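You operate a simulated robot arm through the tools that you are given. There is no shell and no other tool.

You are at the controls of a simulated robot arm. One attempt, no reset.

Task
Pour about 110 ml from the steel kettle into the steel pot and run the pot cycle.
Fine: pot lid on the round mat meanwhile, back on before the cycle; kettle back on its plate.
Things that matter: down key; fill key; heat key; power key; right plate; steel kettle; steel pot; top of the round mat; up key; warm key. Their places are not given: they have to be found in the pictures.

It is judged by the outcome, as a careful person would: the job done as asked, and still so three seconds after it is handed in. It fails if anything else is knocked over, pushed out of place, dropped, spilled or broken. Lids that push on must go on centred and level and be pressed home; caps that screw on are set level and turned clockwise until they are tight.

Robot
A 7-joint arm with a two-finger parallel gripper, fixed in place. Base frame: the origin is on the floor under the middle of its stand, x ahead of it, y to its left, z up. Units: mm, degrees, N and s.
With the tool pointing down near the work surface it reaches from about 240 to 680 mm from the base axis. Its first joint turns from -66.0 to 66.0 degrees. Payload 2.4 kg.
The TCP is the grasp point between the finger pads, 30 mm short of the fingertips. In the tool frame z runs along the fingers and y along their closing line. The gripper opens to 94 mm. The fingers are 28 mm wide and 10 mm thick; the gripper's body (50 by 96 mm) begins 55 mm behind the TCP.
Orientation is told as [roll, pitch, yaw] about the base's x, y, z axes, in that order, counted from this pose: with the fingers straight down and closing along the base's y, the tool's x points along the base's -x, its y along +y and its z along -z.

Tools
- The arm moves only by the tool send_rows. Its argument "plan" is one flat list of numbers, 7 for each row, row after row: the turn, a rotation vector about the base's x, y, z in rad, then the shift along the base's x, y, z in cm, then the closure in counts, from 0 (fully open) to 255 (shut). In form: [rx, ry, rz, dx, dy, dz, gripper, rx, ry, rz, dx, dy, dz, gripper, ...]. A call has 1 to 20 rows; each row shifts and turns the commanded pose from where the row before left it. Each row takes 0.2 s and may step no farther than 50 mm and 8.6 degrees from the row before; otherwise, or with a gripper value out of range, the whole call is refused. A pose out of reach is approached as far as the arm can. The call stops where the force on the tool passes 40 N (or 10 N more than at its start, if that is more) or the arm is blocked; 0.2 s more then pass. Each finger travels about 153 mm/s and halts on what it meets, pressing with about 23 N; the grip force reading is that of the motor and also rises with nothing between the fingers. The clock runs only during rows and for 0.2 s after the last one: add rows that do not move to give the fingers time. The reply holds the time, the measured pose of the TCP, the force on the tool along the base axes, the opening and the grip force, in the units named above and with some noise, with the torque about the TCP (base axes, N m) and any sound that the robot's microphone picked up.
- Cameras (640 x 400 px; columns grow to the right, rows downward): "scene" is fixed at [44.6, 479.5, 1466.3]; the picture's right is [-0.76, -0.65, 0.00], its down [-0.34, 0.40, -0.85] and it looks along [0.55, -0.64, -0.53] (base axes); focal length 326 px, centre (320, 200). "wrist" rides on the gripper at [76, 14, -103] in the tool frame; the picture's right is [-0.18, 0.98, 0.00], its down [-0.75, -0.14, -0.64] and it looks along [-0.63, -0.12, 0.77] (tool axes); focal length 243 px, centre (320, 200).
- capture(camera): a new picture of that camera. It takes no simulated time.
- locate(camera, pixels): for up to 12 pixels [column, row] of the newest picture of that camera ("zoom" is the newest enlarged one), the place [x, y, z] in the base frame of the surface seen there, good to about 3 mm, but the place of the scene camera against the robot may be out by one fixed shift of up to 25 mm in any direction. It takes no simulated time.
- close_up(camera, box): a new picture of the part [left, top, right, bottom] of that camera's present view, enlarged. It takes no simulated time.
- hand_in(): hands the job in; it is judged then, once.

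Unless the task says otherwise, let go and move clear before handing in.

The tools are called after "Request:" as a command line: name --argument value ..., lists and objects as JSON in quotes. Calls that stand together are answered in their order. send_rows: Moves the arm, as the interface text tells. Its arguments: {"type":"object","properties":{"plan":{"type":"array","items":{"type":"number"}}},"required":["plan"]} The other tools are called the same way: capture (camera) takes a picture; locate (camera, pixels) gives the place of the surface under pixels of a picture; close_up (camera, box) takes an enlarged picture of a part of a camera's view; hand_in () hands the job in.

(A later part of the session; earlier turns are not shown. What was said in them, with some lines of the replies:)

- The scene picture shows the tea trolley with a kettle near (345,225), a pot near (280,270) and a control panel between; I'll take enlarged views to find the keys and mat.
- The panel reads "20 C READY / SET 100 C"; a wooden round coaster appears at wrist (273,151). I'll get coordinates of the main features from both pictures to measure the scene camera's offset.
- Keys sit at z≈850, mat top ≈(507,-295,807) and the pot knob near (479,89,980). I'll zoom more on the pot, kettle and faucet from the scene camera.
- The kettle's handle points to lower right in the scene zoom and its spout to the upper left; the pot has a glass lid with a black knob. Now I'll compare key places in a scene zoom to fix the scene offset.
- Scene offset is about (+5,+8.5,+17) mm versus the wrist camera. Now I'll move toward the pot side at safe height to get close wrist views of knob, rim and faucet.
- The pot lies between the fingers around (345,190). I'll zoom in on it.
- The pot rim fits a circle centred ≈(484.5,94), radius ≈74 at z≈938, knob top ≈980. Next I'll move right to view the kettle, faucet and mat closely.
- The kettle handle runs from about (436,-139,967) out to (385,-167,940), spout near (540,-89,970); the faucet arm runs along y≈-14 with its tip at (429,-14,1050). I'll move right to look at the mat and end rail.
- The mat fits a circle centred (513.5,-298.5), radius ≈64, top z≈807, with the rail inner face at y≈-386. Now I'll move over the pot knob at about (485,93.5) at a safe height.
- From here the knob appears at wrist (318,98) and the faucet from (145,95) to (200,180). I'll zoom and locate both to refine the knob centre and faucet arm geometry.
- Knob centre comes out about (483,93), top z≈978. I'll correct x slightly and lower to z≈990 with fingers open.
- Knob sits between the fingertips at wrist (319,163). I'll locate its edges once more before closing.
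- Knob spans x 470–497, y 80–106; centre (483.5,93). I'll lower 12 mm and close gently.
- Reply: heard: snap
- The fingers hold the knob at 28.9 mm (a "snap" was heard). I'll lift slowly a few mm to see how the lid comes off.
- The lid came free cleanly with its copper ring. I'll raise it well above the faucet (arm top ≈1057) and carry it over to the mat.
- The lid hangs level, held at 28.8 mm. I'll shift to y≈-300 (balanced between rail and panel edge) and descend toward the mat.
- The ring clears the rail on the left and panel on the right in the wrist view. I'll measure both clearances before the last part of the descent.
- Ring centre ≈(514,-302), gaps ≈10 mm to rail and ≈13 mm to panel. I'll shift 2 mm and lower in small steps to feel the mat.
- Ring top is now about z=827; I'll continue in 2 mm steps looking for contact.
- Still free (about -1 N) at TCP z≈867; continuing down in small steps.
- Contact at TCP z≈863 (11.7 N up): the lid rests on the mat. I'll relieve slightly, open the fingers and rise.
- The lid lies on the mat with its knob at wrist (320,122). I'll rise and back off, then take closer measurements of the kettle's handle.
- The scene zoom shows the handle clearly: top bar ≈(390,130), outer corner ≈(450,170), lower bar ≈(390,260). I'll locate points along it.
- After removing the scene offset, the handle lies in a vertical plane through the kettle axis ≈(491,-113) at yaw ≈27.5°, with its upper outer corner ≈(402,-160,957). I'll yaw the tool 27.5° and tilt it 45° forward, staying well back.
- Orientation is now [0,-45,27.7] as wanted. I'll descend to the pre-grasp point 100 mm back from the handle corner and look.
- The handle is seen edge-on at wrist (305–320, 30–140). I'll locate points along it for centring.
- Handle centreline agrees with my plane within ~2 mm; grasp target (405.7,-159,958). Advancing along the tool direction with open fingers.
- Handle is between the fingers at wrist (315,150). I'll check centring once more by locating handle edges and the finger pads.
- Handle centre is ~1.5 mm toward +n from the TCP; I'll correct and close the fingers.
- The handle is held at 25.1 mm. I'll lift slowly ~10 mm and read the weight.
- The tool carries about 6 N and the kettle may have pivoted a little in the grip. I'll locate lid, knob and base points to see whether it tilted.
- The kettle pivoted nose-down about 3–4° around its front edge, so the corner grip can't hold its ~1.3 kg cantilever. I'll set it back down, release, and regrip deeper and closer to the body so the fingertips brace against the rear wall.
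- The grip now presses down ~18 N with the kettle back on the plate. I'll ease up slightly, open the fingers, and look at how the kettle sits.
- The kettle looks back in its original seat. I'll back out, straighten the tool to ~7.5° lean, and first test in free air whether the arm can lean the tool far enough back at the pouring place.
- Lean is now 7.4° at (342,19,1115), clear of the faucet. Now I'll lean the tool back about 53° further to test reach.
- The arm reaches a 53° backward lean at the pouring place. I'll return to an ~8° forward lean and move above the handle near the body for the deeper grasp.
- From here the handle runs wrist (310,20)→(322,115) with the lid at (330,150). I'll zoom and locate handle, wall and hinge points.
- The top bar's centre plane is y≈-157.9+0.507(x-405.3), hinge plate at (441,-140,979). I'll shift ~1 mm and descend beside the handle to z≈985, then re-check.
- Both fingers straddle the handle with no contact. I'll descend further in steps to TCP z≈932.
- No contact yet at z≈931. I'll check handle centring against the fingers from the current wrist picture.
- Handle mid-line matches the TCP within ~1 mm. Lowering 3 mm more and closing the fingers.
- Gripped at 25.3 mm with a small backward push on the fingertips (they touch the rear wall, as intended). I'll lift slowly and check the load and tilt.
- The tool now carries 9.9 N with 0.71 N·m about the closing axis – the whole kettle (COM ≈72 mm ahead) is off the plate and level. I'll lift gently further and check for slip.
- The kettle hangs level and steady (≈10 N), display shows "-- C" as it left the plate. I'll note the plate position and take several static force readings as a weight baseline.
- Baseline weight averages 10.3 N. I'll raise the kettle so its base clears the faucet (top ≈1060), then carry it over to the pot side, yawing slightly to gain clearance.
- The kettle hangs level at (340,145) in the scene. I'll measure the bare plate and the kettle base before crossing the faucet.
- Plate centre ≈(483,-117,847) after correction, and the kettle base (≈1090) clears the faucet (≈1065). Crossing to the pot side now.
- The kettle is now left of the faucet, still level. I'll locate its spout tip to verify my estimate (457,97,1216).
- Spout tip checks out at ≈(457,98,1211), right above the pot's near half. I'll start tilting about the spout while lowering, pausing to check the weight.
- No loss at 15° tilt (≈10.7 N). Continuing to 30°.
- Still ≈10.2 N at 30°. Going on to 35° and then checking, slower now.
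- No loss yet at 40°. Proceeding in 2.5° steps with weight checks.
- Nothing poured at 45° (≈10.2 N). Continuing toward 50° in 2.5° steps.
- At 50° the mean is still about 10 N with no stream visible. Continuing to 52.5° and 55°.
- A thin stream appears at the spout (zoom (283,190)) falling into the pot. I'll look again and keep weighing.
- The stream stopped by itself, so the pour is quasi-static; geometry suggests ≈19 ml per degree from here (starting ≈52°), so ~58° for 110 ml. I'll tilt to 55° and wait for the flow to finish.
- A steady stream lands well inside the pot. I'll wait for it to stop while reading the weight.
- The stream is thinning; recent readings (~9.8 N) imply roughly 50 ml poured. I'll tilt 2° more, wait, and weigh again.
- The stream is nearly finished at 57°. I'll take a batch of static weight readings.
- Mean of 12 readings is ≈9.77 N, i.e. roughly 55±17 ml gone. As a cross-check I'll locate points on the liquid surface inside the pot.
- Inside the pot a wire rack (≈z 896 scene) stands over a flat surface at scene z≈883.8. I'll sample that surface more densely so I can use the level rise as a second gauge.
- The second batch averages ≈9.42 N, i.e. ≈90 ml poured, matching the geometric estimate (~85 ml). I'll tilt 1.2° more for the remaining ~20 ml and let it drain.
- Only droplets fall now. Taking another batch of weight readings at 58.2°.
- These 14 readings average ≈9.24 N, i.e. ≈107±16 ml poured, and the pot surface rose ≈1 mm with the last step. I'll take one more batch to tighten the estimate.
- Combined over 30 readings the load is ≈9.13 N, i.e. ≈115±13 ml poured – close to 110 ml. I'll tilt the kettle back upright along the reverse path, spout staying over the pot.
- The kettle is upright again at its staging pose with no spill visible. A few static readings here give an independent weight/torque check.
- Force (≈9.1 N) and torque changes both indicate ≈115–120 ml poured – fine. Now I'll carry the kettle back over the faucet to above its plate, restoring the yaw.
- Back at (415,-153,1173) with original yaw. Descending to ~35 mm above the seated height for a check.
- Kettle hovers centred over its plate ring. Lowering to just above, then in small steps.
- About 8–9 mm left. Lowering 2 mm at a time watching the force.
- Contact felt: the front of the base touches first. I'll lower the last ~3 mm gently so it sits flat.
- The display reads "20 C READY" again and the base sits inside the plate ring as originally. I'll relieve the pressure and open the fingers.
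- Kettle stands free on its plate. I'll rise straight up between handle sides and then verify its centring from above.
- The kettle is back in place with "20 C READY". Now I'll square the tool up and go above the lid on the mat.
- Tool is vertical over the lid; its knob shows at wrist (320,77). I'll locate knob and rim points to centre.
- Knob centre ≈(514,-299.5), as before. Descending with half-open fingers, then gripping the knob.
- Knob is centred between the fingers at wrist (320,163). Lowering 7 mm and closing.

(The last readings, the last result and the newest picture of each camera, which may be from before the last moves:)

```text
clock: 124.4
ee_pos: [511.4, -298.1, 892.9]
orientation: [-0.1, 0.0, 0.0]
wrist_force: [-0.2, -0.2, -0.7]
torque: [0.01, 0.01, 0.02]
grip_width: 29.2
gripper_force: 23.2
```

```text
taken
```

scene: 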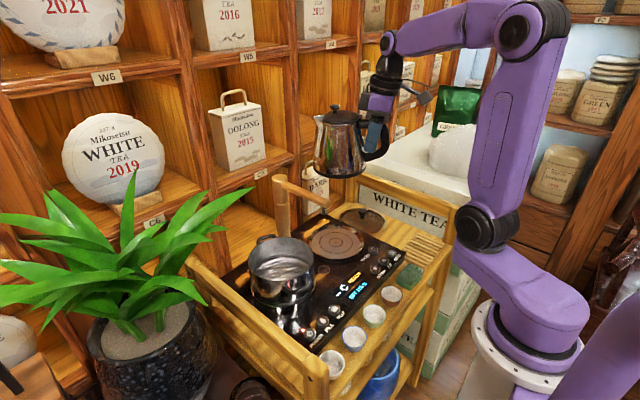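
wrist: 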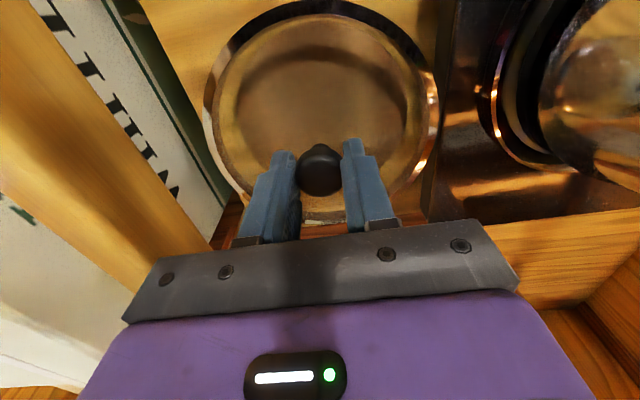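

The lid is held level again. Raising it and carrying it back over to the pot at (484,94).

Request:
send_rows --plan '[0, 0, 0, 0, 0, 2, 255, 0, 0, 0, 0, 0, 3.5, 255, 0, 0, 0, 0, 0, 3.5, 255, 0, 0, 0, 0, 0, 3.5, 255, 0, 0, 0, 0, 0, 3.5, 255, 0, 0, 0, 0, 0, 3.5, 255, 0, 0, 0, 0, 0, 3.5, 255, 0, 0, 0, 0, 0, 3.5, 255, 0, 0, 0, 0, 0, 2.5, 255, 0, 0, 0, 0, 0, 0, 255]'

Request:
send_rows --plan '[0, 0, 0, -0.2, 1.5, 0, 255, 0, 0, 0, -0.2, 3.3, 0, 255, 0, 0, 0, -0.3, 3.5, 0, 255, 0, 0, 0, -0.3, 3.5, 0, 255, 0, 0, 0, -0.3, 3.5, 0, 255, 0, 0, 0, -0.3, 3.5, 0, 255, 0, 0, 0, -0.3, 3.5, 0, 255, 0, 0, 0, -0.2, 3.5, 0, 255, 0, 0, 0, -0.2, 3.5, 0, 255, 0, 0, 0, -0.2, 3.5, 0, 255, 0, 0, 0, -0.2, 3.5, 0, 255, 0, 0, 0, -0.1, 2.0, 0, 255, 0, 0, 0, 0, 0.6, 0, 255, 0, 0, 0, 0, 0, 0, 255]'

Request:
capture --camera "scene"

Request:
capture --camera "wrist"

```text
clock: 126.6
ee_pos: [513.0, -298.8, 1184.7]
orientation: [0.0, 0.0, 0.0]
wrist_force: [0.4, 0.7, -0.9]
torque: [0.0, -0.01, -0.02]
grip_width: 28.6
gripper_force: 23.2
```

```text
clock: 129.6
ee_pos: [486.1, 90.6, 1184.6]
orientation: [0.0, 0.0, 0.0]
wrist_force: [0.4, 0.0, -2.3]
torque: [0.01, -0.03, 0.01]
grip_width: 29.0
gripper_force: 23.3
```

```text
taken
```

scene: 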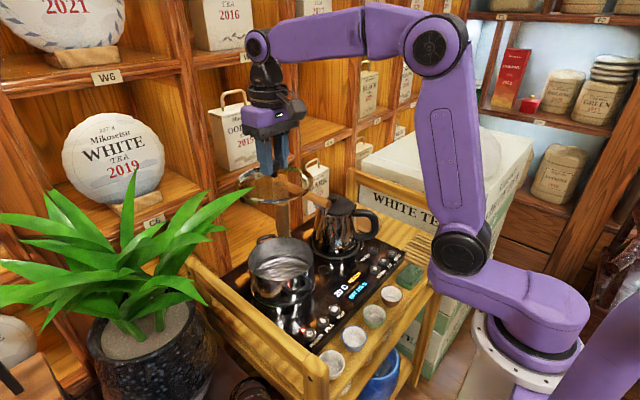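

```text
taken
```

wrist: 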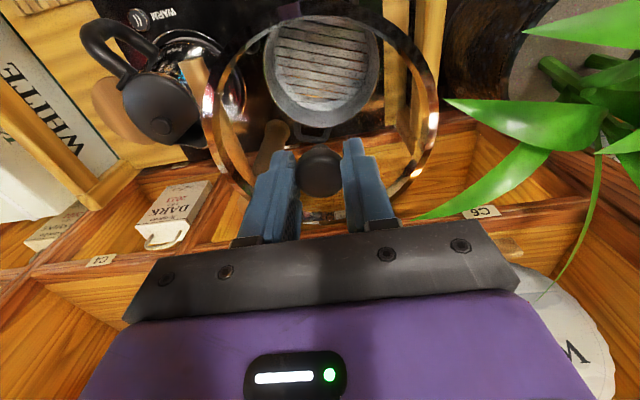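

Through the glass I can see the pot rim (≈(266,70) to (378,70)). I'll locate rim points to get the pot's exact centre.

Request:
close_up --camera "wrist" --box '[240, 0, 400, 140]'

```text
2.86 times, centred on (320, 70) of wrist
```

zoom: 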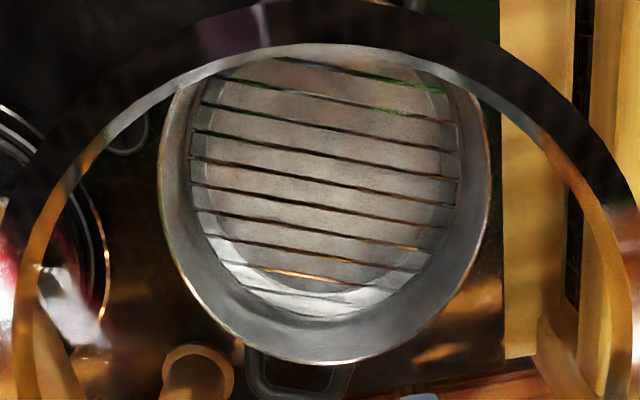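

Request:
locate --camera "zoom" --pixels '[[162, 180], [163, 215], [488, 180], [487, 215], [180, 270], [460, 290], [235, 340], [330, 362], [400, 345], [300, 305], [260, 295], [350, 305]]'

```text
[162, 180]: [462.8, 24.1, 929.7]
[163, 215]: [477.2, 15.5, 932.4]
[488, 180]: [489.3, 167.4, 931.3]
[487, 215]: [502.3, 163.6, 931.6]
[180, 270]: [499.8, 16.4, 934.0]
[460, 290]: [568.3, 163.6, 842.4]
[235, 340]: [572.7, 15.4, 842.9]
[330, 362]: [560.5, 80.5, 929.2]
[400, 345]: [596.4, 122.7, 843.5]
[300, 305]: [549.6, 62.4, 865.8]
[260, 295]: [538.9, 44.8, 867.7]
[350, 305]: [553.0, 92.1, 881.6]
```

Pot rim fits centre ≈(485,93), z≈931, liquid surface ≈866.7. I'll centre the lid over it, lower partway and average a few position readings.

Request:
send_rows --plan '[0, 0, 0, -0.05, 0.33, -2, 255, 0, 0, 0, 0, 0, -3.5, 255, 0, 0, 0, 0, 0, -3.5, 255, 0, 0, 0, 0, 0, -3.5, 255, 0, 0, 0, 0, 0, -2, 255, 0, 0, 0, 0, 0, -1, 255, 0, 0, 0, 0, 0, 0, 255]'

Request:
send_rows --plan '[0, 0, 0, 0, 0, 0, 255]'

Request:
send_rows --plan '[0, 0, 0, 0, 0, 0, 255]'

Request:
capture --camera "wrist"

Request:
close_up --camera "scene" --box '[230, 190, 340, 300]'

```text
clock: 131.2
ee_pos: [485.0, 92.5, 1028.1]
orientation: [0.0, 0.0, 0.0]
wrist_force: [-0.8, 0.3, -1.0]
torque: [-0.01, 0.0, 0.01]
grip_width: 28.9
gripper_force: 23.1
```

```text
clock: 131.6
ee_pos: [483.1, 92.8, 1028.5]
orientation: [0.1, 0.0, 0.0]
wrist_force: [-0.4, 0.5, -1.2]
torque: [-0.01, 0.06, -0.01]
grip_width: 28.8
gripper_force: 23.1
```

```text
clock: 132.0
ee_pos: [485.7, 92.8, 1030.0]
orientation: [0.0, 0.1, 0.0]
wrist_force: [-0.4, -0.5, -0.7]
torque: [0.0, 0.0, -0.01]
grip_width: 28.9
gripper_force: 22.6
```

```text
taken
```

wrist: 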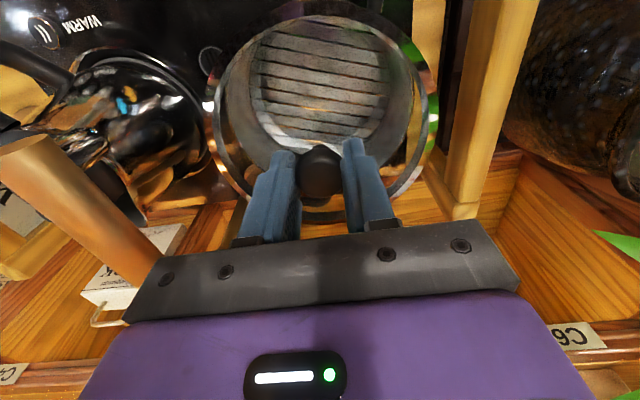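

```text
3.64 times, centred on (285, 245) of scene
```

zoom: 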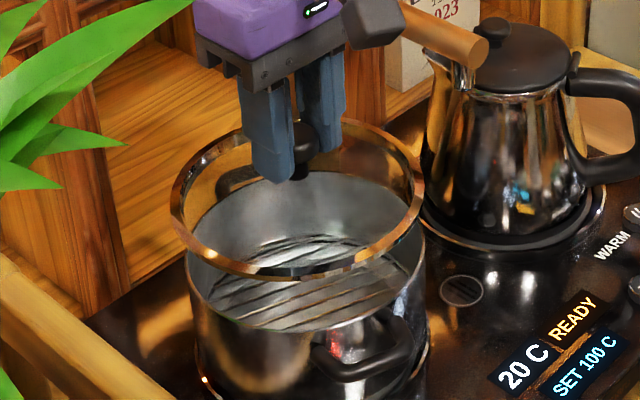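

Ring hovers ~40 mm above the pot rim. I'll compare ring and rim centres within the same scene zoom.

Request:
locate --camera "zoom" --pixels '[[173, 205], [421, 195], [285, 272], [195, 243], [235, 262], [350, 252], [400, 225], [205, 162]]'

Request:
locate --camera "zoom" --pixels '[[187, 250], [425, 245], [300, 334], [210, 295], [250, 322], [340, 328], [395, 290], [412, 270]]'

```text
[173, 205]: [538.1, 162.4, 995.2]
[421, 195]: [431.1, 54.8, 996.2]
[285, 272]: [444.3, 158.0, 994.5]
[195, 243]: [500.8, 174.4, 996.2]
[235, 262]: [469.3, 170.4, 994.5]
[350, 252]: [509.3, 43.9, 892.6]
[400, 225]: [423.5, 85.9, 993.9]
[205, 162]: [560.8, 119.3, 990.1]
```

```text
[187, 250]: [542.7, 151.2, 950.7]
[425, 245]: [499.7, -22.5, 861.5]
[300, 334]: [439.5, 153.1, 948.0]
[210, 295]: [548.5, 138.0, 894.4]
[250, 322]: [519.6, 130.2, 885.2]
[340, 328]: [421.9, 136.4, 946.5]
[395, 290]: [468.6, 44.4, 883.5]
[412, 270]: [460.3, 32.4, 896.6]
```

Ring and rim agree within a couple of mm. I'll nudge +0.7 mm in y and lower to just above the rim, then step down.

Request:
send_rows --plan '[0, 0, 0, 0, 0.07, -1.5, 255, 0, 0, 0, 0, 0, -1.3, 255, 0, 0, 0, 0, 0, -0.7, 255, 0, 0, 0, 0, 0, 0, 255]'

Request:
close_up --camera "scene" --box '[230, 200, 340, 310]'

Request:
close_up --camera "wrist" --box '[190, 0, 450, 230]'

```text
clock: 133.0
ee_pos: [485.3, 94.2, 993.5]
orientation: [0.1, 0.0, 0.0]
wrist_force: [1.1, -0.5, -1.8]
torque: [-0.01, -0.01, 0.02]
grip_width: 28.8
gripper_force: 23.0
```

```text
3.64 times, centred on (285, 255) of scene
```

zoom: 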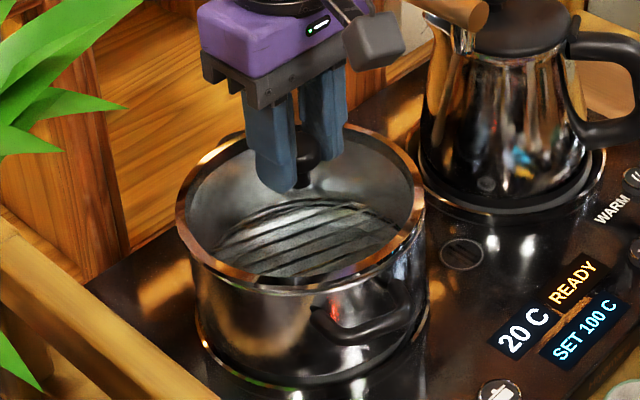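

```text
1.74 times, centred on (320, 115) of wrist
```

zoom: 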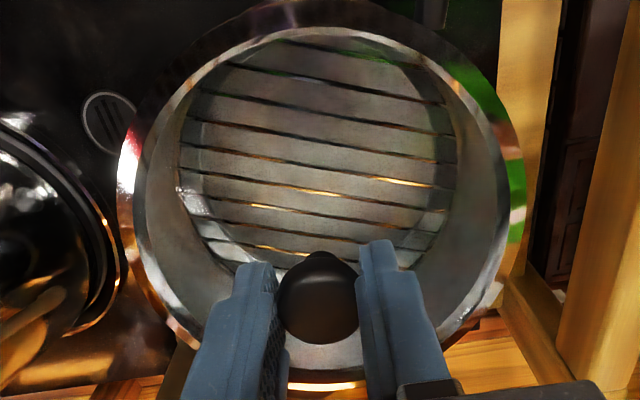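

The ring sits concentrically just above the pot. Stepping down slowly to contact.

Request:
send_rows --plan '[0, 0, 0, 0, 0, -0.2, 255, 0, 0, 0, 0, 0, -0.2, 255, 0, 0, 0, 0, 0, 0, 255]'

Request:
send_rows --plan '[0, 0, 0, 0, 0, -0.15, 255, 0, 0, 0, 0, 0, 0, 255]'

Request:
send_rows --plan '[0, 0, 0, 0, 0, -0.15, 255, 0, 0, 0, 0, 0, 0, 255]'

```text
clock: 133.8
ee_pos: [484.6, 93.7, 989.4]
orientation: [-0.1, 0.0, 0.0]
wrist_force: [0.2, 0.8, -1.1]
torque: [0.0, 0.01, -0.01]
grip_width: 29.0
gripper_force: 23.2
```

```text
clock: 134.4
ee_pos: [484.4, 94.4, 990.3]
orientation: [0.0, 0.0, 0.0]
wrist_force: [0.3, 0.4, -1.5]
torque: [-0.02, -0.02, 0.0]
grip_width: 28.8
gripper_force: 23.3
```

```text
clock: 135.0
ee_pos: [484.9, 93.6, 987.8]
orientation: [0.2, -0.1, 0.0]
wrist_force: [-3.7, 0.1, 12.1]
torque: [-0.02, 0.14, 0.05]
grip_width: 29.1
gripper_force: 22.8
```

Contact at z≈987.8 with 12 N. I'll press down a little more to seat it home, listening for a click.

Request:
send_rows --plan '[0, 0, 0, 0, 0, -0.1, 255, 0, 0, 0, 0, 0, 0, 255]'

Request:
send_rows --plan '[0, 0, 0, 0, 0, -0.1, 255, 0, 0, 0, 0, 0, 0, 255]'

Request:
close_up --camera "scene" --box '[230, 200, 340, 310]'

```text
clock: 135.6
ee_pos: [485.6, 93.1, 987.0]
orientation: [0.0, -0.2, 0.0]
wrist_force: [-4.4, 0.2, 29.4]
torque: [-0.02, 0.05, 0.04]
grip_width: 28.7
gripper_force: 22.3
```

```text
clock: 136.2
ee_pos: [484.4, 93.6, 985.5]
orientation: [-0.1, -0.1, 0.1]
wrist_force: [-0.8, -0.1, 29.5]
torque: [-0.02, -0.08, 0.07]
grip_width: 28.8
gripper_force: 22.5
```

```text
3.64 times, centred on (285, 255) of scene
```

zoom: 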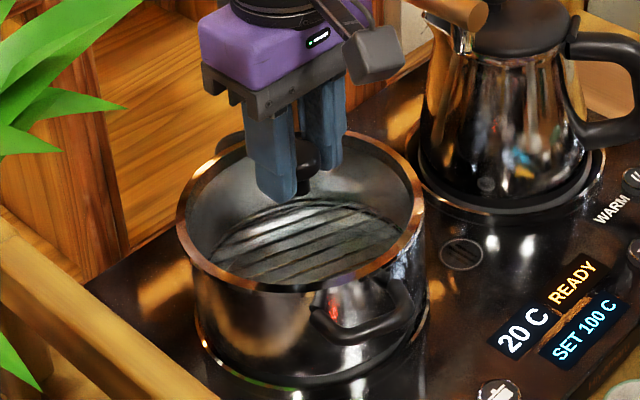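

Pressing with ~30 N the lid moved down to where it was originally (TCP ≈985.5), but no click was heard. I'll measure ring height and levelness from the scene view.

Request:
locate --camera "zoom" --pixels '[[180, 225], [418, 205], [285, 286], [210, 260], [350, 276], [400, 250], [220, 165], [370, 145], [285, 300], [400, 265]]'

Request:
close_up --camera "scene" --box '[245, 230, 320, 290]'

```text
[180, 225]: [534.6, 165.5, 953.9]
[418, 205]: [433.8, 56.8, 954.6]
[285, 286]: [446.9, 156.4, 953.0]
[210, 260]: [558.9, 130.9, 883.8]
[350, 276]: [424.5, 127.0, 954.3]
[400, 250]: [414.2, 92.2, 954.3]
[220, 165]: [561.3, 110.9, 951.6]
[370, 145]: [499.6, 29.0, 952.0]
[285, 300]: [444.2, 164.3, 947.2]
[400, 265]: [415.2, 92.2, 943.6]
```

```text
6.67 times, centred on (282, 260) of scene
```

zoom: 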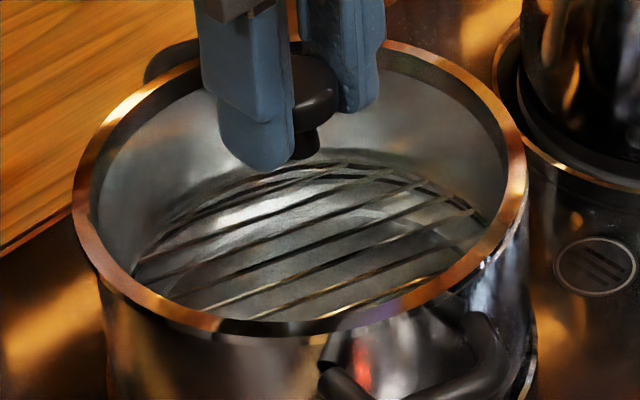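

Ring top is at z≈937 (its original height) and concentric. To be sure it is home I'll release, then press on the knob's top with closed fingers.

Request:
send_rows --plan '[0, 0, 0, 0, 0, 0.15, 255, 0, 0, 0, 0, 0, 0, 150, 0, 0, 0, 0, 0, 0, 100, 0, 0, 0, 0, 0, 0, 80, 0, 0, 0, 0, 0, 1.5, 80, 0, 0, 0, 0, 0, 3, 80, 0, 0, 0, 0, 0, 1.5, 255, 0, 0, 0, 0, 0, 0, 255, 0, 0, 0, 0, 0, 0, 255]'

Request:
capture --camera "wrist"

Request:
close_up --camera "scene" --box '[230, 200, 340, 310]'

```text
clock: 138.2
ee_pos: [485.6, 94.5, 1046.8]
orientation: [0.0, -0.1, 0.0]
wrist_force: [0.1, 0.5, -0.1]
torque: [0.01, -0.01, 0.0]
grip_width: 0.1
gripper_force: 22.7
heard: snap
```

```text
taken
```

wrist: 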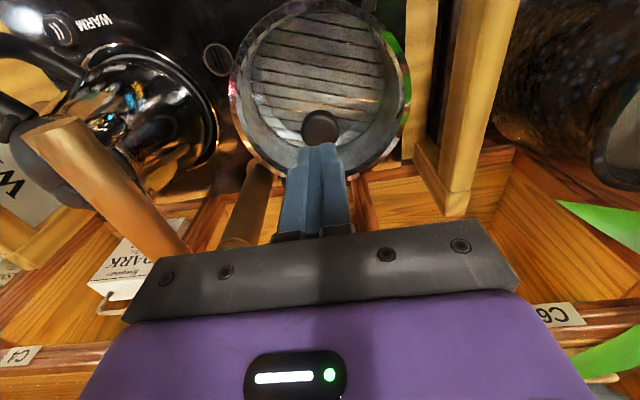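

```text
3.64 times, centred on (285, 255) of scene
```

zoom: 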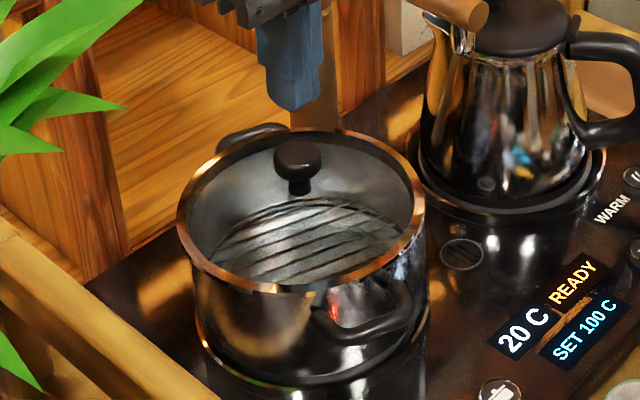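

A "snap" was heard as I let go – the lid latched. I'll verify ring height and level by locating points around it.

Request:
locate --camera "zoom" --pixels '[[181, 225], [418, 205], [285, 286], [340, 280], [400, 250], [222, 165], [370, 148], [290, 133], [297, 155], [230, 272]]'

Request:
locate --camera "wrist" --pixels '[[236, 100], [405, 90], [300, 8], [320, 115], [320, 126], [240, 130], [400, 125], [255, 40], [385, 35]]'

```text
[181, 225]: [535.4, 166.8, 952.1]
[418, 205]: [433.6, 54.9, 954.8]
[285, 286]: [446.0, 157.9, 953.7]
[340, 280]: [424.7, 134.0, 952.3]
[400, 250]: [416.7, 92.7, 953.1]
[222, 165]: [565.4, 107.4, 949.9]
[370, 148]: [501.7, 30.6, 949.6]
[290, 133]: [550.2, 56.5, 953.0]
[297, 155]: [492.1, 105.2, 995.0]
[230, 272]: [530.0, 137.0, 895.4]
```

```text
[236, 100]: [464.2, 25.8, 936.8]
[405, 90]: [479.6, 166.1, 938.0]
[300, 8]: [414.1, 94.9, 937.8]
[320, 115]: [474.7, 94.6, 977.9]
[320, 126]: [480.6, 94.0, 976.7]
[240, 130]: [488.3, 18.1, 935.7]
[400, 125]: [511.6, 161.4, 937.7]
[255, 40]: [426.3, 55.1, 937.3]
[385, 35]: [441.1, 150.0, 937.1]
```

Ring is level at z≈937 all round, centred (485,94) – same as at the start. One gentle centred press on the knob to confirm it is home.

Request:
send_rows --plan '[0, 0, 0, 0, 0, -1.5, 255, 0, 0, 0, 0, 0, -1.3, 255, 0, 0, 0, 0, 0, -0.4, 255, 0, 0, 0, 0, 0, 0, 255]'

Request:
send_rows --plan '[0, 0, 0, 0, 0, -0.2, 255, 0, 0, 0, 0, 0, 0, 255]'

Request:
send_rows --plan '[0, 0, 0, 0, 0, -0.2, 255, 0, 0, 0, 0, 0, 0, 255]'

```text
clock: 139.2
ee_pos: [486.1, 92.5, 1015.6]
orientation: [0.1, 0.0, 0.0]
wrist_force: [0.4, 0.4, 0.2]
torque: [-0.03, -0.02, -0.02]
grip_width: 0.0
gripper_force: 22.4
```

```text
clock: 139.8
ee_pos: [484.2, 93.3, 1012.6]
orientation: [0.0, 0.0, 0.0]
wrist_force: [-0.3, 0.0, 0.6]
torque: [0.02, 0.04, -0.01]
grip_width: 0.0
gripper_force: 23.2
```

```text
clock: 140.4
ee_pos: [486.1, 93.7, 1012.1]
orientation: [0.0, -0.1, 0.1]
wrist_force: [0.2, -0.4, 0.4]
torque: [-0.01, 0.01, 0.01]
grip_width: 0.3
gripper_force: 22.8
```

Request:
send_rows --plan '[0, 0, 0, 0, 0, -0.15, 255, 0, 0, 0, 0, 0, 0, 255]'

Request:
send_rows --plan '[0, 0, 0, 0, 0, -0.1, 255, 0, 0, 0, 0, 0, 0, 255]'

Request:
send_rows --plan '[0, 0, 0, 0, 0, -0.1, 255, 0, 0, 0, 0, 0, 0, 255]'

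```text
clock: 141.0
ee_pos: [485.3, 93.7, 1009.3]
orientation: [0.0, 0.0, 0.0]
wrist_force: [0.6, -0.8, 0.2]
torque: [0.02, -0.01, 0.02]
grip_width: 0.1
gripper_force: 22.5
```

```text
clock: 141.6
ee_pos: [484.9, 93.0, 1008.0]
orientation: [0.0, 0.0, -0.1]
wrist_force: [-0.2, 0.1, 0.3]
torque: [0.0, 0.04, 0.0]
grip_width: 0.1
gripper_force: 23.5
```

```text
clock: 142.2
ee_pos: [485.2, 94.4, 1008.4]
orientation: [0.0, -0.1, 0.0]
wrist_force: [-1.0, -0.7, 7.8]
torque: [-0.03, 0.07, -0.01]
grip_width: 0.0
gripper_force: 23.2
```

Knob top contacted at ~8 N. Pressing a little more, to about 25–30 N.

Request:
send_rows --plan '[0, 0, 0, 0, 0, -0.1, 255, 0, 0, 0, 0, 0, 0, 255]'

Request:
send_rows --plan '[0, 0, 0, 0, 0, -0.05, 255, 0, 0, 0, 0, 0, 0, 255]'

```text
clock: 142.8
ee_pos: [484.7, 93.6, 1008.4]
orientation: [0.0, -0.2, 0.0]
wrist_force: [-4.0, -1.0, 29.4]
torque: [-0.02, 0.25, 0.01]
grip_width: 0.2
gripper_force: 22.8
```

```text
clock: 143.2
ee_pos: [484.2, 94.1, 1007.3]
orientation: [0.0, -0.2, -0.1]
wrist_force: [-5.7, 0.4, 8.6]
torque: [0.0, 0.22, 0.02]
grip_width: 0.0
gripper_force: 22.9
stopped in row 2: the force on the tool passed its limit at 42 N (the readings are from after the stop); the commanded pose is now the measured one
```

The lid is firmly home (stiff up to 42 N). Now I'll rise, back off and look at the keys closely before pressing POT.

Request:
send_rows --plan '[0, 0, 0, 0, 0, 1, 255, 0, 0, 0, 0, 0, 3, 255, 0, 0, 0, 0, 0, 4, 255, 0, 0, 0, -3.5, -0.5, 0, 255, 0, 0, 0, -3.5, -0.5, 0, 255, 0, 0, 0, -3.5, -0.5, 0, 255, 0, 0, 0, -3.5, -0.5, 0, 255, 0, 0, 0, -1, 0, -3, 255]'

Request:
capture --camera "wrist"

Request:
capture --camera "scene"

```text
clock: 145.1
ee_pos: [335.4, 74.7, 1058.0]
orientation: [0.0, -0.2, 0.0]
wrist_force: [-0.6, -0.5, 0.0]
torque: [0.02, -0.01, -0.02]
grip_width: 0.3
gripper_force: 23.3
```

```text
taken
```

wrist: 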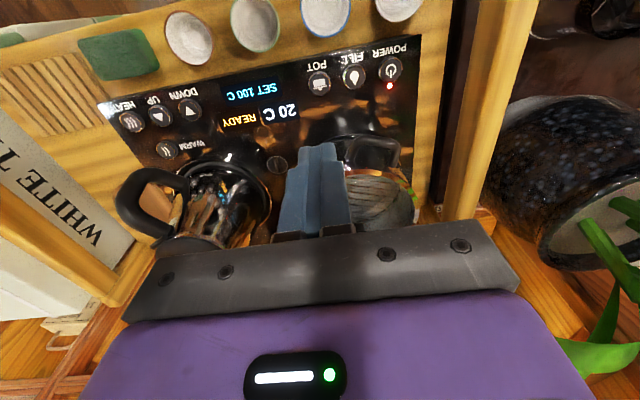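

```text
taken
```

scene: 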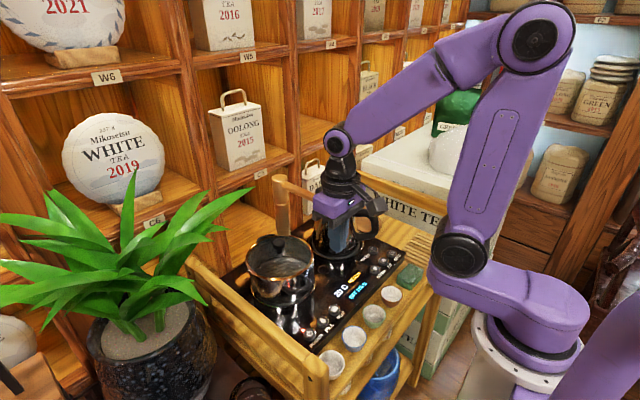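

Request:
close_up --camera "wrist" --box '[220, 30, 420, 155]'

Request:
locate --camera "wrist" --pixels '[[319, 83], [319, 78], [319, 88], [312, 83], [326, 83], [354, 76], [390, 69], [335, 95]]'

```text
3.20 times, centred on (320, 92) of wrist
```

zoom: 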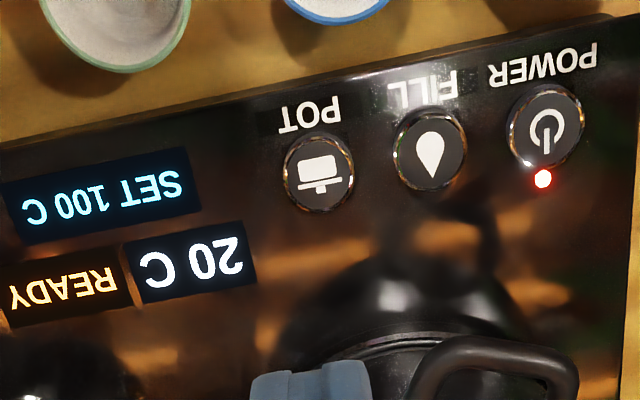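

```text
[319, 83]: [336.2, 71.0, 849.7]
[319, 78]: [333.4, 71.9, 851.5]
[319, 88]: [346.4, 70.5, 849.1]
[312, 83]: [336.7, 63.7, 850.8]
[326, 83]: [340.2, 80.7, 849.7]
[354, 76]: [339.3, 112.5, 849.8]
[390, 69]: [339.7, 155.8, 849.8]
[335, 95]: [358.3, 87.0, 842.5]
```

POT key centre ≈(340,71,850), clearly labelled with the pot icon. I'll move the closed fingertips above it and lower to just above.

Request:
send_rows --plan '[0, 0, 0, 0.5, -0.3, -4, 255, 0, 0, 0, 0, 0, -4, 255, 0, 0, 0, 0, 0, -4, 255, 0, 0, 0, 0, 0, -3.5, 255, 0, 0, 0, 0, 0, 0, 255]'

Request:
capture --camera "wrist"

Request:
close_up --camera "scene" --box '[280, 240, 400, 350]'

```text
clock: 146.2
ee_pos: [342.1, 70.7, 902.2]
orientation: [0.0, -0.2, 0.1]
wrist_force: [0.3, -0.1, -0.5]
torque: [-0.02, 0.0, -0.01]
grip_width: 0.2
gripper_force: 22.8
```

```text
taken
```

wrist: 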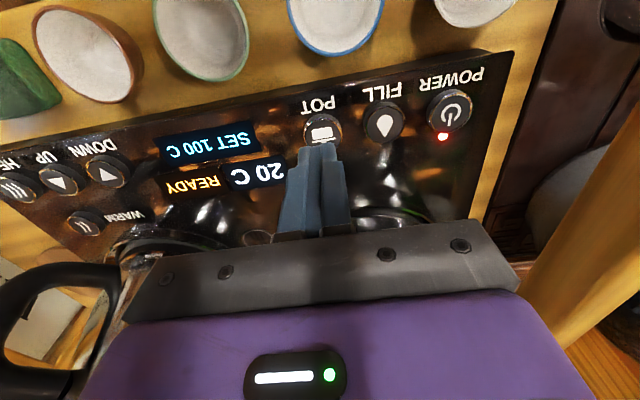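

```text
3.64 times, centred on (340, 295) of scene
```

zoom: 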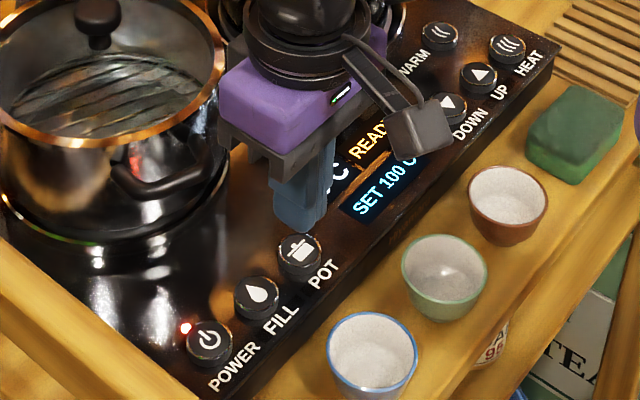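

Fingertips hover ~20 mm above the POT key. Lowering and pressing gently.

Request:
send_rows --plan '[0, 0, 0, -0.1, 0, -1, 255, 0, 0, 0, 0, 0, -0.8, 255, 0, 0, 0, 0, 0, 0, 255]'

Request:
send_rows --plan '[0, 0, 0, 0, 0, -0.2, 255, 0, 0, 0, 0, 0, 0, 255]'

Request:
send_rows --plan '[0, 0, 0, 0, 0, -0.15, 255, 0, 0, 0, 0, 0, 0, 255]'

```text
clock: 147.1
ee_pos: [340.0, 71.0, 884.9]
orientation: [0.0, -0.2, 0.0]
wrist_force: [0.6, 0.0, -0.1]
torque: [-0.01, 0.0, 0.02]
grip_width: 0.1
gripper_force: 23.6
```

```text
clock: 147.7
ee_pos: [340.3, 70.6, 883.0]
orientation: [0.0, -0.2, 0.1]
wrist_force: [0.6, -0.5, 0.6]
torque: [-0.02, -0.02, 0.02]
grip_width: 0.0
gripper_force: 23.5
```

```text
clock: 148.2
ee_pos: [340.3, 69.1, 880.7]
orientation: [0.1, -0.3, 0.0]
wrist_force: [0.4, -0.5, 0.3]
torque: [-0.02, 0.02, 0.03]
grip_width: 0.0
gripper_force: 22.9
```

Request:
send_rows --plan '[0, 0, 0, 0, 0, -0.1, 255, 0, 0, 0, 0, 0, 0, 255]'

Request:
send_rows --plan '[0, 0, 0, 0, 0, -0.1, 255, 0, 0, 0, 0, 0, 0, 255]'

Request:
capture --camera "wrist"

```text
clock: 148.8
ee_pos: [339.3, 71.0, 880.5]
orientation: [0.0, -0.2, -0.2]
wrist_force: [0.1, -1.2, -0.6]
torque: [0.0, 0.06, -0.03]
grip_width: 0.1
gripper_force: 23.4
```

```text
clock: 149.4
ee_pos: [339.4, 70.9, 879.7]
orientation: [0.0, -0.2, 0.1]
wrist_force: [0.1, -1.5, -0.5]
torque: [0.06, -0.02, 0.02]
grip_width: 0.0
gripper_force: 23.0
```

```text
taken
```

wrist: 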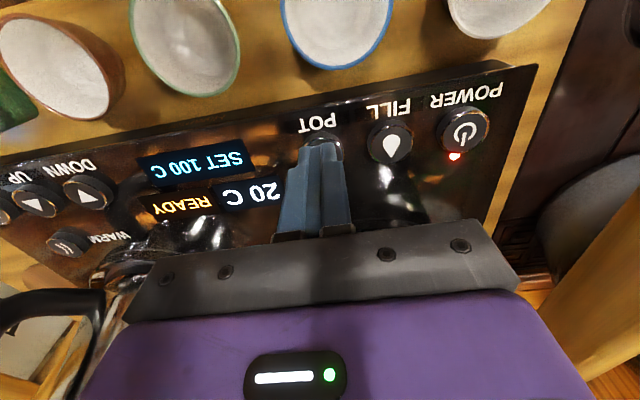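

Fingertips are right at the key surface. Pressing further in 1 mm steps.

Request:
send_rows --plan '[0, 0, 0, 0, 0, -0.1, 255, 0, 0, 0, 0, 0, 0, 255]'

Request:
send_rows --plan '[0, 0, 0, 0, 0, -0.1, 255, 0, 0, 0, 0, 0, 0, 255]'

Request:
close_up --camera "scene" --box '[290, 240, 400, 350]'

```text
clock: 150.1
ee_pos: [339.6, 71.4, 879.0]
orientation: [0.0, -0.1, 0.0]
wrist_force: [-0.3, 0.5, 0.1]
torque: [0.01, 0.03, -0.03]
grip_width: 0.2
gripper_force: 23.0
heard: click
```

```text
clock: 150.7
ee_pos: [338.4, 70.6, 878.1]
orientation: [-0.1, -0.2, 0.0]
wrist_force: [-1.3, 1.4, 1.3]
torque: [-0.02, 0.03, -0.02]
grip_width: 0.2
gripper_force: 23.2
```

```text
3.64 times, centred on (345, 295) of scene
```

zoom: 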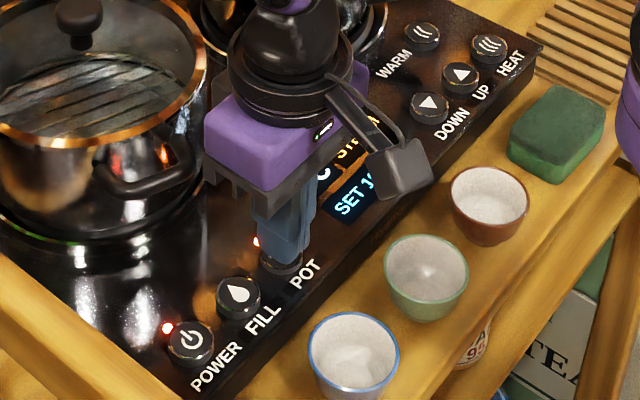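

A click was heard, a red light came on beside POT and the display changed ("ST…"). I'll lift off and read it.

Request:
send_rows --plan '[0, 0, 0, 0, 0, 0.5, 255, 0, 0, 0, 0, 0, 1.5, 255, 0, 0, 0, 0, 0, 3, 255, 0, 0, 0, 0, 0, 4, 255, 0, 0, 0, 0, -3, 4, 255, 0, 0, 0, 0, -4, 3, 255]'

Request:
close_up --camera "scene" --box '[230, 200, 400, 350]'

Request:
capture --camera "wrist"

```text
clock: 152.1
ee_pos: [339.9, 0.2, 1037.0]
orientation: [0.1, -0.1, 0.1]
wrist_force: [-0.1, -0.5, 0.3]
torque: [0.02, 0.0, -0.02]
grip_width: 0.4
gripper_force: 23.2
```

```text
2.67 times, centred on (315, 275) of scene
```

zoom: 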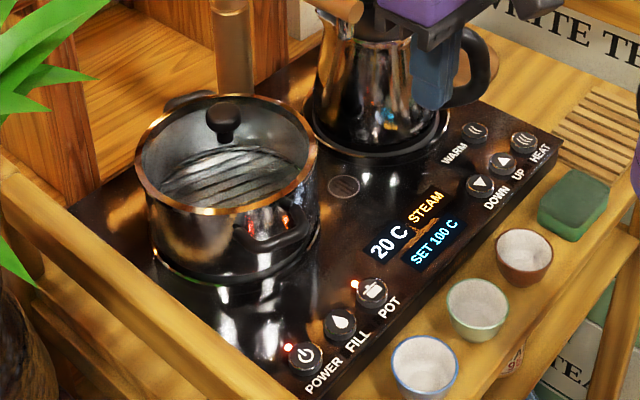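

```text
taken
```

wrist: 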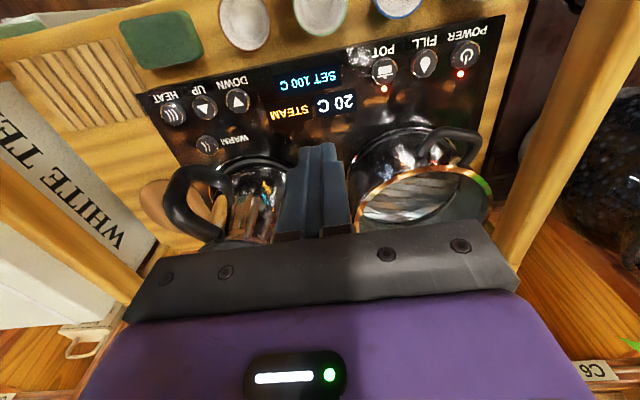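

The display reads "20 C STEAM / SET 100 C" with the POT light on: the cycle is running. I'll move clear and wait to see it through.

Request:
send_rows --plan '[0, 0, 0, -0.5, -2, 4, 255, 0, 0, 0, -0.5, -3, 4, 200, 0, 0, 0, -0.5, -3, 4, 100, 0, 0, 0, -0.5, -3, 4, 0, 0, 0, 0, 0, -2, 2, 0, 0, 0, 0, 0, 0, 0, 0, 0, 0, 0, 0, 0, 0, 0, 0, 0, 0, 0, 0, 0, 0, 0, 0, 0, 0, 0, 0, 0, 0, 0, 0, 0, 0, 0, 0, 0, 0, 0, 0, 0, 0, 0, 0, 0, 0, 0, 0, 0, 0, 0, 0, 0, 0, 0, 0, 0, 0, 0, 0, 0, 0, 0, 0, 0, 0, 0, 0, 0, 0, 0, 0, 0, 0, 0, 0, 0, 0, 0, 0, 0, 0, 0, 0, 0, 0, 0, 0, 0, 0, 0, 0, 0, 0, 0, 0, 0, 0, 0, 0, 0, 0, 0, 0, 0, 0]'

Request:
close_up --camera "scene" --box '[230, 200, 400, 350]'

```text
refused: row 2 steps farther than a row can; nothing moved
```

```text
2.67 times, centred on (315, 275) of scene
```

zoom: 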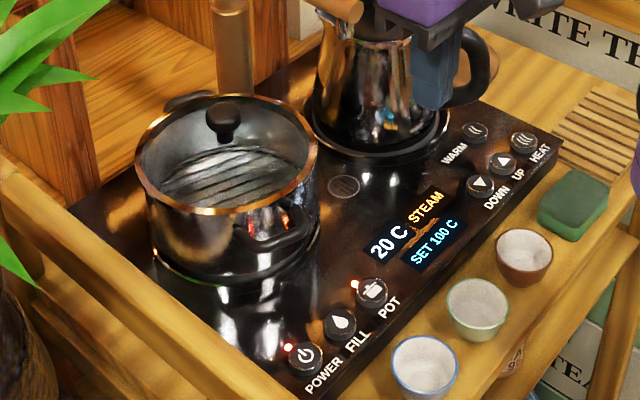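

The call was refused for an over-long step; I'll use smaller steps to get clear, then wait.

Request:
send_rows --plan '[0, 0, 0, -0.5, -2, 3.5, 255, 0, 0, 0, -0.5, -2.5, 3.5, 200, 0, 0, 0, -0.5, -2.5, 3.5, 100, 0, 0, 0, -0.5, -2.5, 3.5, 0, 0, 0, 0, 0, -2, 3, 0, 0, 0, 0, 0, 0, 0, 0, 0, 0, 0, 0, 0, 0, 0, 0, 0, 0, 0, 0, 0, 0, 0, 0, 0, 0, 0, 0, 0, 0, 0, 0, 0, 0, 0, 0]'

Request:
close_up --camera "scene" --box '[230, 200, 400, 350]'

```text
clock: 154.2
ee_pos: [320.2, -113.3, 1206.8]
orientation: [0.0, -0.2, 0.0]
wrist_force: [-0.1, -0.3, -0.6]
torque: [-0.01, 0.0, -0.03]
grip_width: 94.1
gripper_force: 0.0
```

```text
2.67 times, centred on (315, 275) of scene
```

zoom: 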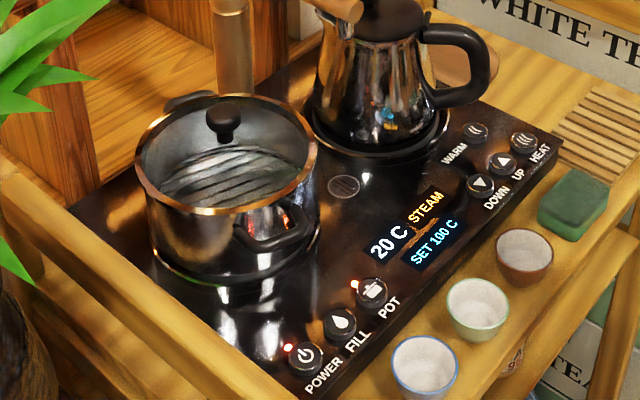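

STEAM still running. Waiting with idle rows.

Request:
send_rows --plan '[0, 0, 0, 0, 0, 0, 0, 0, 0, 0, 0, 0, 0, 0, 0, 0, 0, 0, 0, 0, 0, 0, 0, 0, 0, 0, 0, 0, 0, 0, 0, 0, 0, 0, 0, 0, 0, 0, 0, 0, 0, 0, 0, 0, 0, 0, 0, 0, 0, 0, 0, 0, 0, 0, 0, 0, 0, 0, 0, 0, 0, 0, 0, 0, 0, 0, 0, 0, 0, 0, 0, 0, 0, 0, 0, 0, 0, 0, 0, 0, 0, 0, 0, 0, 0, 0, 0, 0, 0, 0, 0, 0, 0, 0, 0, 0, 0, 0, 0, 0, 0, 0, 0, 0, 0, 0, 0, 0, 0, 0, 0, 0, 0, 0, 0, 0, 0, 0, 0, 0, 0, 0, 0, 0, 0, 0, 0, 0, 0, 0, 0, 0, 0, 0, 0, 0, 0, 0, 0, 0]'

Request:
send_rows --plan '[0, 0, 0, 0, 0, 0, 0, 0, 0, 0, 0, 0, 0, 0, 0, 0, 0, 0, 0, 0, 0, 0, 0, 0, 0, 0, 0, 0, 0, 0, 0, 0, 0, 0, 0, 0, 0, 0, 0, 0, 0, 0, 0, 0, 0, 0, 0, 0, 0, 0, 0, 0, 0, 0, 0, 0, 0, 0, 0, 0, 0, 0, 0, 0, 0, 0, 0, 0, 0, 0, 0, 0, 0, 0, 0, 0, 0, 0, 0, 0, 0, 0, 0, 0, 0, 0, 0, 0, 0, 0, 0, 0, 0, 0, 0, 0, 0, 0, 0, 0, 0, 0, 0, 0, 0, 0, 0, 0, 0, 0, 0, 0, 0, 0, 0, 0, 0, 0, 0, 0, 0, 0, 0, 0, 0, 0, 0, 0, 0, 0, 0, 0, 0, 0, 0, 0, 0, 0, 0, 0]'

Request:
send_rows --plan '[0, 0, 0, 0, 0, 0, 0, 0, 0, 0, 0, 0, 0, 0, 0, 0, 0, 0, 0, 0, 0, 0, 0, 0, 0, 0, 0, 0, 0, 0, 0, 0, 0, 0, 0, 0, 0, 0, 0, 0, 0, 0, 0, 0, 0, 0, 0, 0, 0, 0, 0, 0, 0, 0, 0, 0, 0, 0, 0, 0, 0, 0, 0, 0, 0, 0, 0, 0, 0, 0, 0, 0, 0, 0, 0, 0, 0, 0, 0, 0, 0, 0, 0, 0, 0, 0, 0, 0, 0, 0, 0, 0, 0, 0, 0, 0, 0, 0, 0, 0, 0, 0, 0, 0, 0, 0, 0, 0, 0, 0, 0, 0, 0, 0, 0, 0, 0, 0, 0, 0, 0, 0, 0, 0, 0, 0, 0, 0, 0, 0, 0, 0, 0, 0, 0, 0, 0, 0, 0, 0]'

Request:
close_up --camera "scene" --box '[230, 200, 400, 350]'

```text
clock: 158.4
ee_pos: [320.2, -113.3, 1206.4]
orientation: [0.0, -0.1, 0.0]
wrist_force: [-0.1, 0.0, 1.0]
torque: [-0.01, 0.0, 0.0]
grip_width: 93.7
gripper_force: 0.1
```

```text
clock: 162.7
ee_pos: [319.9, -113.5, 1206.4]
orientation: [0.0, -0.3, 0.0]
wrist_force: [-0.3, -0.2, -0.1]
torque: [0.0, 0.0, 0.0]
grip_width: 94.2
gripper_force: 0.1
```

```text
clock: 166.8
ee_pos: [320.4, -113.9, 1207.5]
orientation: [0.0, -0.3, 0.0]
wrist_force: [0.0, 0.9, 0.0]
torque: [-0.01, -0.01, -0.03]
grip_width: 94.1
gripper_force: 0.0
```

```text
2.67 times, centred on (315, 275) of scene
```

zoom: 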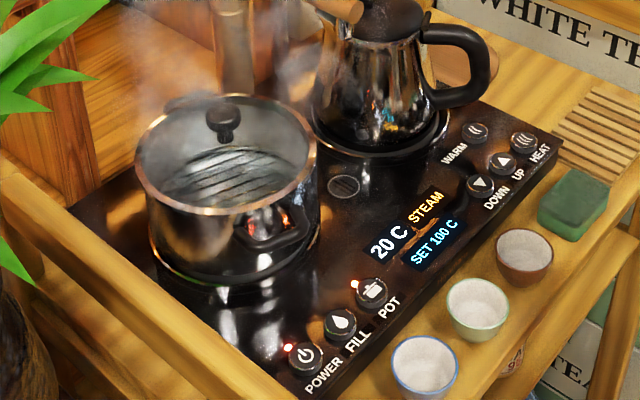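

Steam is now rising from the pot; the cycle is working. I'll keep waiting for it to finish.

Request:
send_rows --plan '[0, 0, 0, 0, 0, 0, 0, 0, 0, 0, 0, 0, 0, 0, 0, 0, 0, 0, 0, 0, 0, 0, 0, 0, 0, 0, 0, 0, 0, 0, 0, 0, 0, 0, 0, 0, 0, 0, 0, 0, 0, 0, 0, 0, 0, 0, 0, 0, 0, 0, 0, 0, 0, 0, 0, 0, 0, 0, 0, 0, 0, 0, 0, 0, 0, 0, 0, 0, 0, 0, 0, 0, 0, 0, 0, 0, 0, 0, 0, 0, 0, 0, 0, 0, 0, 0, 0, 0, 0, 0, 0, 0, 0, 0, 0, 0, 0, 0, 0, 0, 0, 0, 0, 0, 0, 0, 0, 0, 0, 0, 0, 0, 0, 0, 0, 0, 0, 0, 0, 0, 0, 0, 0, 0, 0, 0, 0, 0, 0, 0, 0, 0, 0, 0, 0, 0, 0, 0, 0, 0]'

Request:
send_rows --plan '[0, 0, 0, 0, 0, 0, 0, 0, 0, 0, 0, 0, 0, 0, 0, 0, 0, 0, 0, 0, 0, 0, 0, 0, 0, 0, 0, 0, 0, 0, 0, 0, 0, 0, 0, 0, 0, 0, 0, 0, 0, 0, 0, 0, 0, 0, 0, 0, 0, 0, 0, 0, 0, 0, 0, 0, 0, 0, 0, 0, 0, 0, 0, 0, 0, 0, 0, 0, 0, 0, 0, 0, 0, 0, 0, 0, 0, 0, 0, 0, 0, 0, 0, 0, 0, 0, 0, 0, 0, 0, 0, 0, 0, 0, 0, 0, 0, 0, 0, 0, 0, 0, 0, 0, 0, 0, 0, 0, 0, 0, 0, 0, 0, 0, 0, 0, 0, 0, 0, 0, 0, 0, 0, 0, 0, 0, 0, 0, 0, 0, 0, 0, 0, 0, 0, 0, 0, 0, 0, 0]'

Request:
send_rows --plan '[0, 0, 0, 0, 0, 0, 0, 0, 0, 0, 0, 0, 0, 0, 0, 0, 0, 0, 0, 0, 0, 0, 0, 0, 0, 0, 0, 0, 0, 0, 0, 0, 0, 0, 0, 0, 0, 0, 0, 0, 0, 0, 0, 0, 0, 0, 0, 0, 0, 0, 0, 0, 0, 0, 0, 0, 0, 0, 0, 0, 0, 0, 0, 0, 0, 0, 0, 0, 0, 0, 0, 0, 0, 0, 0, 0, 0, 0, 0, 0, 0, 0, 0, 0, 0, 0, 0, 0, 0, 0, 0, 0, 0, 0, 0, 0, 0, 0, 0, 0, 0, 0, 0, 0, 0, 0, 0, 0, 0, 0, 0, 0, 0, 0, 0, 0, 0, 0, 0, 0, 0, 0, 0, 0, 0, 0, 0, 0, 0, 0, 0, 0, 0, 0, 0, 0, 0, 0, 0, 0]'

Request:
send_rows --plan '[0, 0, 0, 0, 0, 0, 0, 0, 0, 0, 0, 0, 0, 0, 0, 0, 0, 0, 0, 0, 0, 0, 0, 0, 0, 0, 0, 0, 0, 0, 0, 0, 0, 0, 0, 0, 0, 0, 0, 0, 0, 0, 0, 0, 0, 0, 0, 0, 0, 0, 0, 0, 0, 0, 0, 0, 0, 0, 0, 0, 0, 0, 0, 0, 0, 0, 0, 0, 0, 0, 0, 0, 0, 0, 0, 0, 0, 0, 0, 0, 0, 0, 0, 0, 0, 0, 0, 0, 0, 0, 0, 0, 0, 0, 0, 0, 0, 0, 0, 0, 0, 0, 0, 0, 0, 0, 0, 0, 0, 0, 0, 0, 0, 0, 0, 0, 0, 0, 0, 0, 0, 0, 0, 0, 0, 0, 0, 0, 0, 0, 0, 0, 0, 0, 0, 0, 0, 0, 0, 0]'

Request:
close_up --camera "scene" --box '[230, 200, 400, 350]'

```text
clock: 171.1
ee_pos: [320.9, -114.4, 1208.0]
orientation: [0.1, -0.2, 0.0]
wrist_force: [-0.7, -0.5, 0.5]
torque: [-0.05, 0.0, -0.04]
grip_width: 94.0
gripper_force: 0.0
```

```text
clock: 175.2
ee_pos: [319.9, -115.1, 1208.4]
orientation: [0.0, -0.2, 0.0]
wrist_force: [0.0, 0.5, 0.7]
torque: [-0.01, -0.03, 0.01]
grip_width: 94.4
gripper_force: 0.1
```

```text
clock: 179.4
ee_pos: [319.9, -114.5, 1206.6]
orientation: [0.0, -0.3, 0.0]
wrist_force: [0.2, 0.6, 0.2]
torque: [0.01, 0.0, -0.06]
grip_width: 94.1
gripper_force: 0.0
```

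```text
clock: 183.7
ee_pos: [319.6, -113.3, 1207.7]
orientation: [0.0, -0.2, 0.1]
wrist_force: [0.7, -0.1, -0.4]
torque: [-0.02, -0.01, -0.01]
grip_width: 94.0
gripper_force: 0.0
```

```text
2.67 times, centred on (315, 275) of scene
```

zoom: 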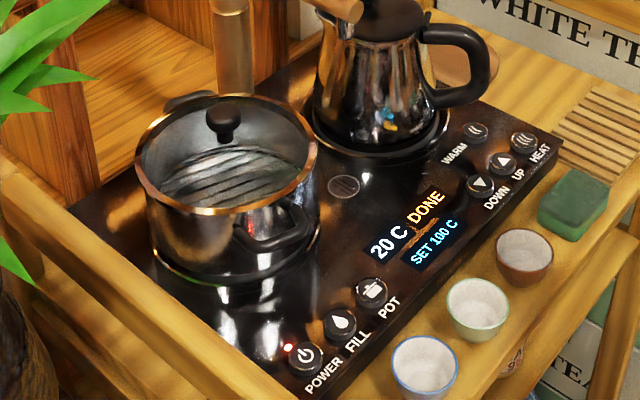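

The display now reads "20 C DONE" and the POT light is off: the cycle finished. I'll take a last full look before handing in.

Request:
capture --camera "scene"

Request:
capture --camera "wrist"

```text
taken
```

scene: 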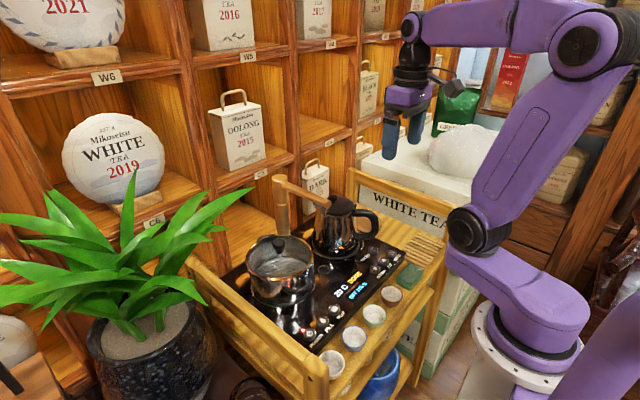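

```text
taken
```

wrist: 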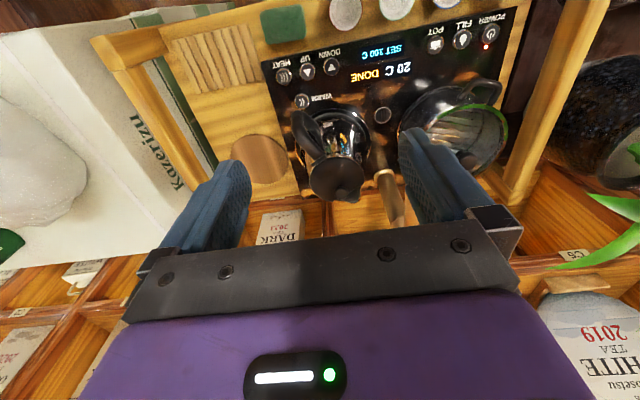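

Kettle is on its plate, the lid is on the pot, the mat is clear, the display says DONE and the arm is clear of everything. Handing in.

Request:
hand_in

```text
The job is handed in.
```

The last pictures show the job finished. The lid is on the pot, the kettle is back on its plate, the mat is empty, and the display reads "20 C DONE". I've handed it in.

- **Pour:** by weight, the kettle lost about 115–120 ml, give or take 13 ml, against the 110 ml asked for. I saw no water fall outside the pot.
- **Lid:** it rested on the round mat while I poured. It went back on level and centred, snapped in, and did not move when I pressed the knob again up to 42 N.
- **Pot cycle:** I pressed the POT key once. It ran as STEAM, and I waited until the display changed to DONE and the POT light went off.
- **Kettle:** my first grip let it tip about 3–4° with its front edge still on the plate, so I set it down and took a deeper grip. It is back on its plate, and the panel shows its temperature again.

The arm is up and clear of the trolley, with the gripper open.
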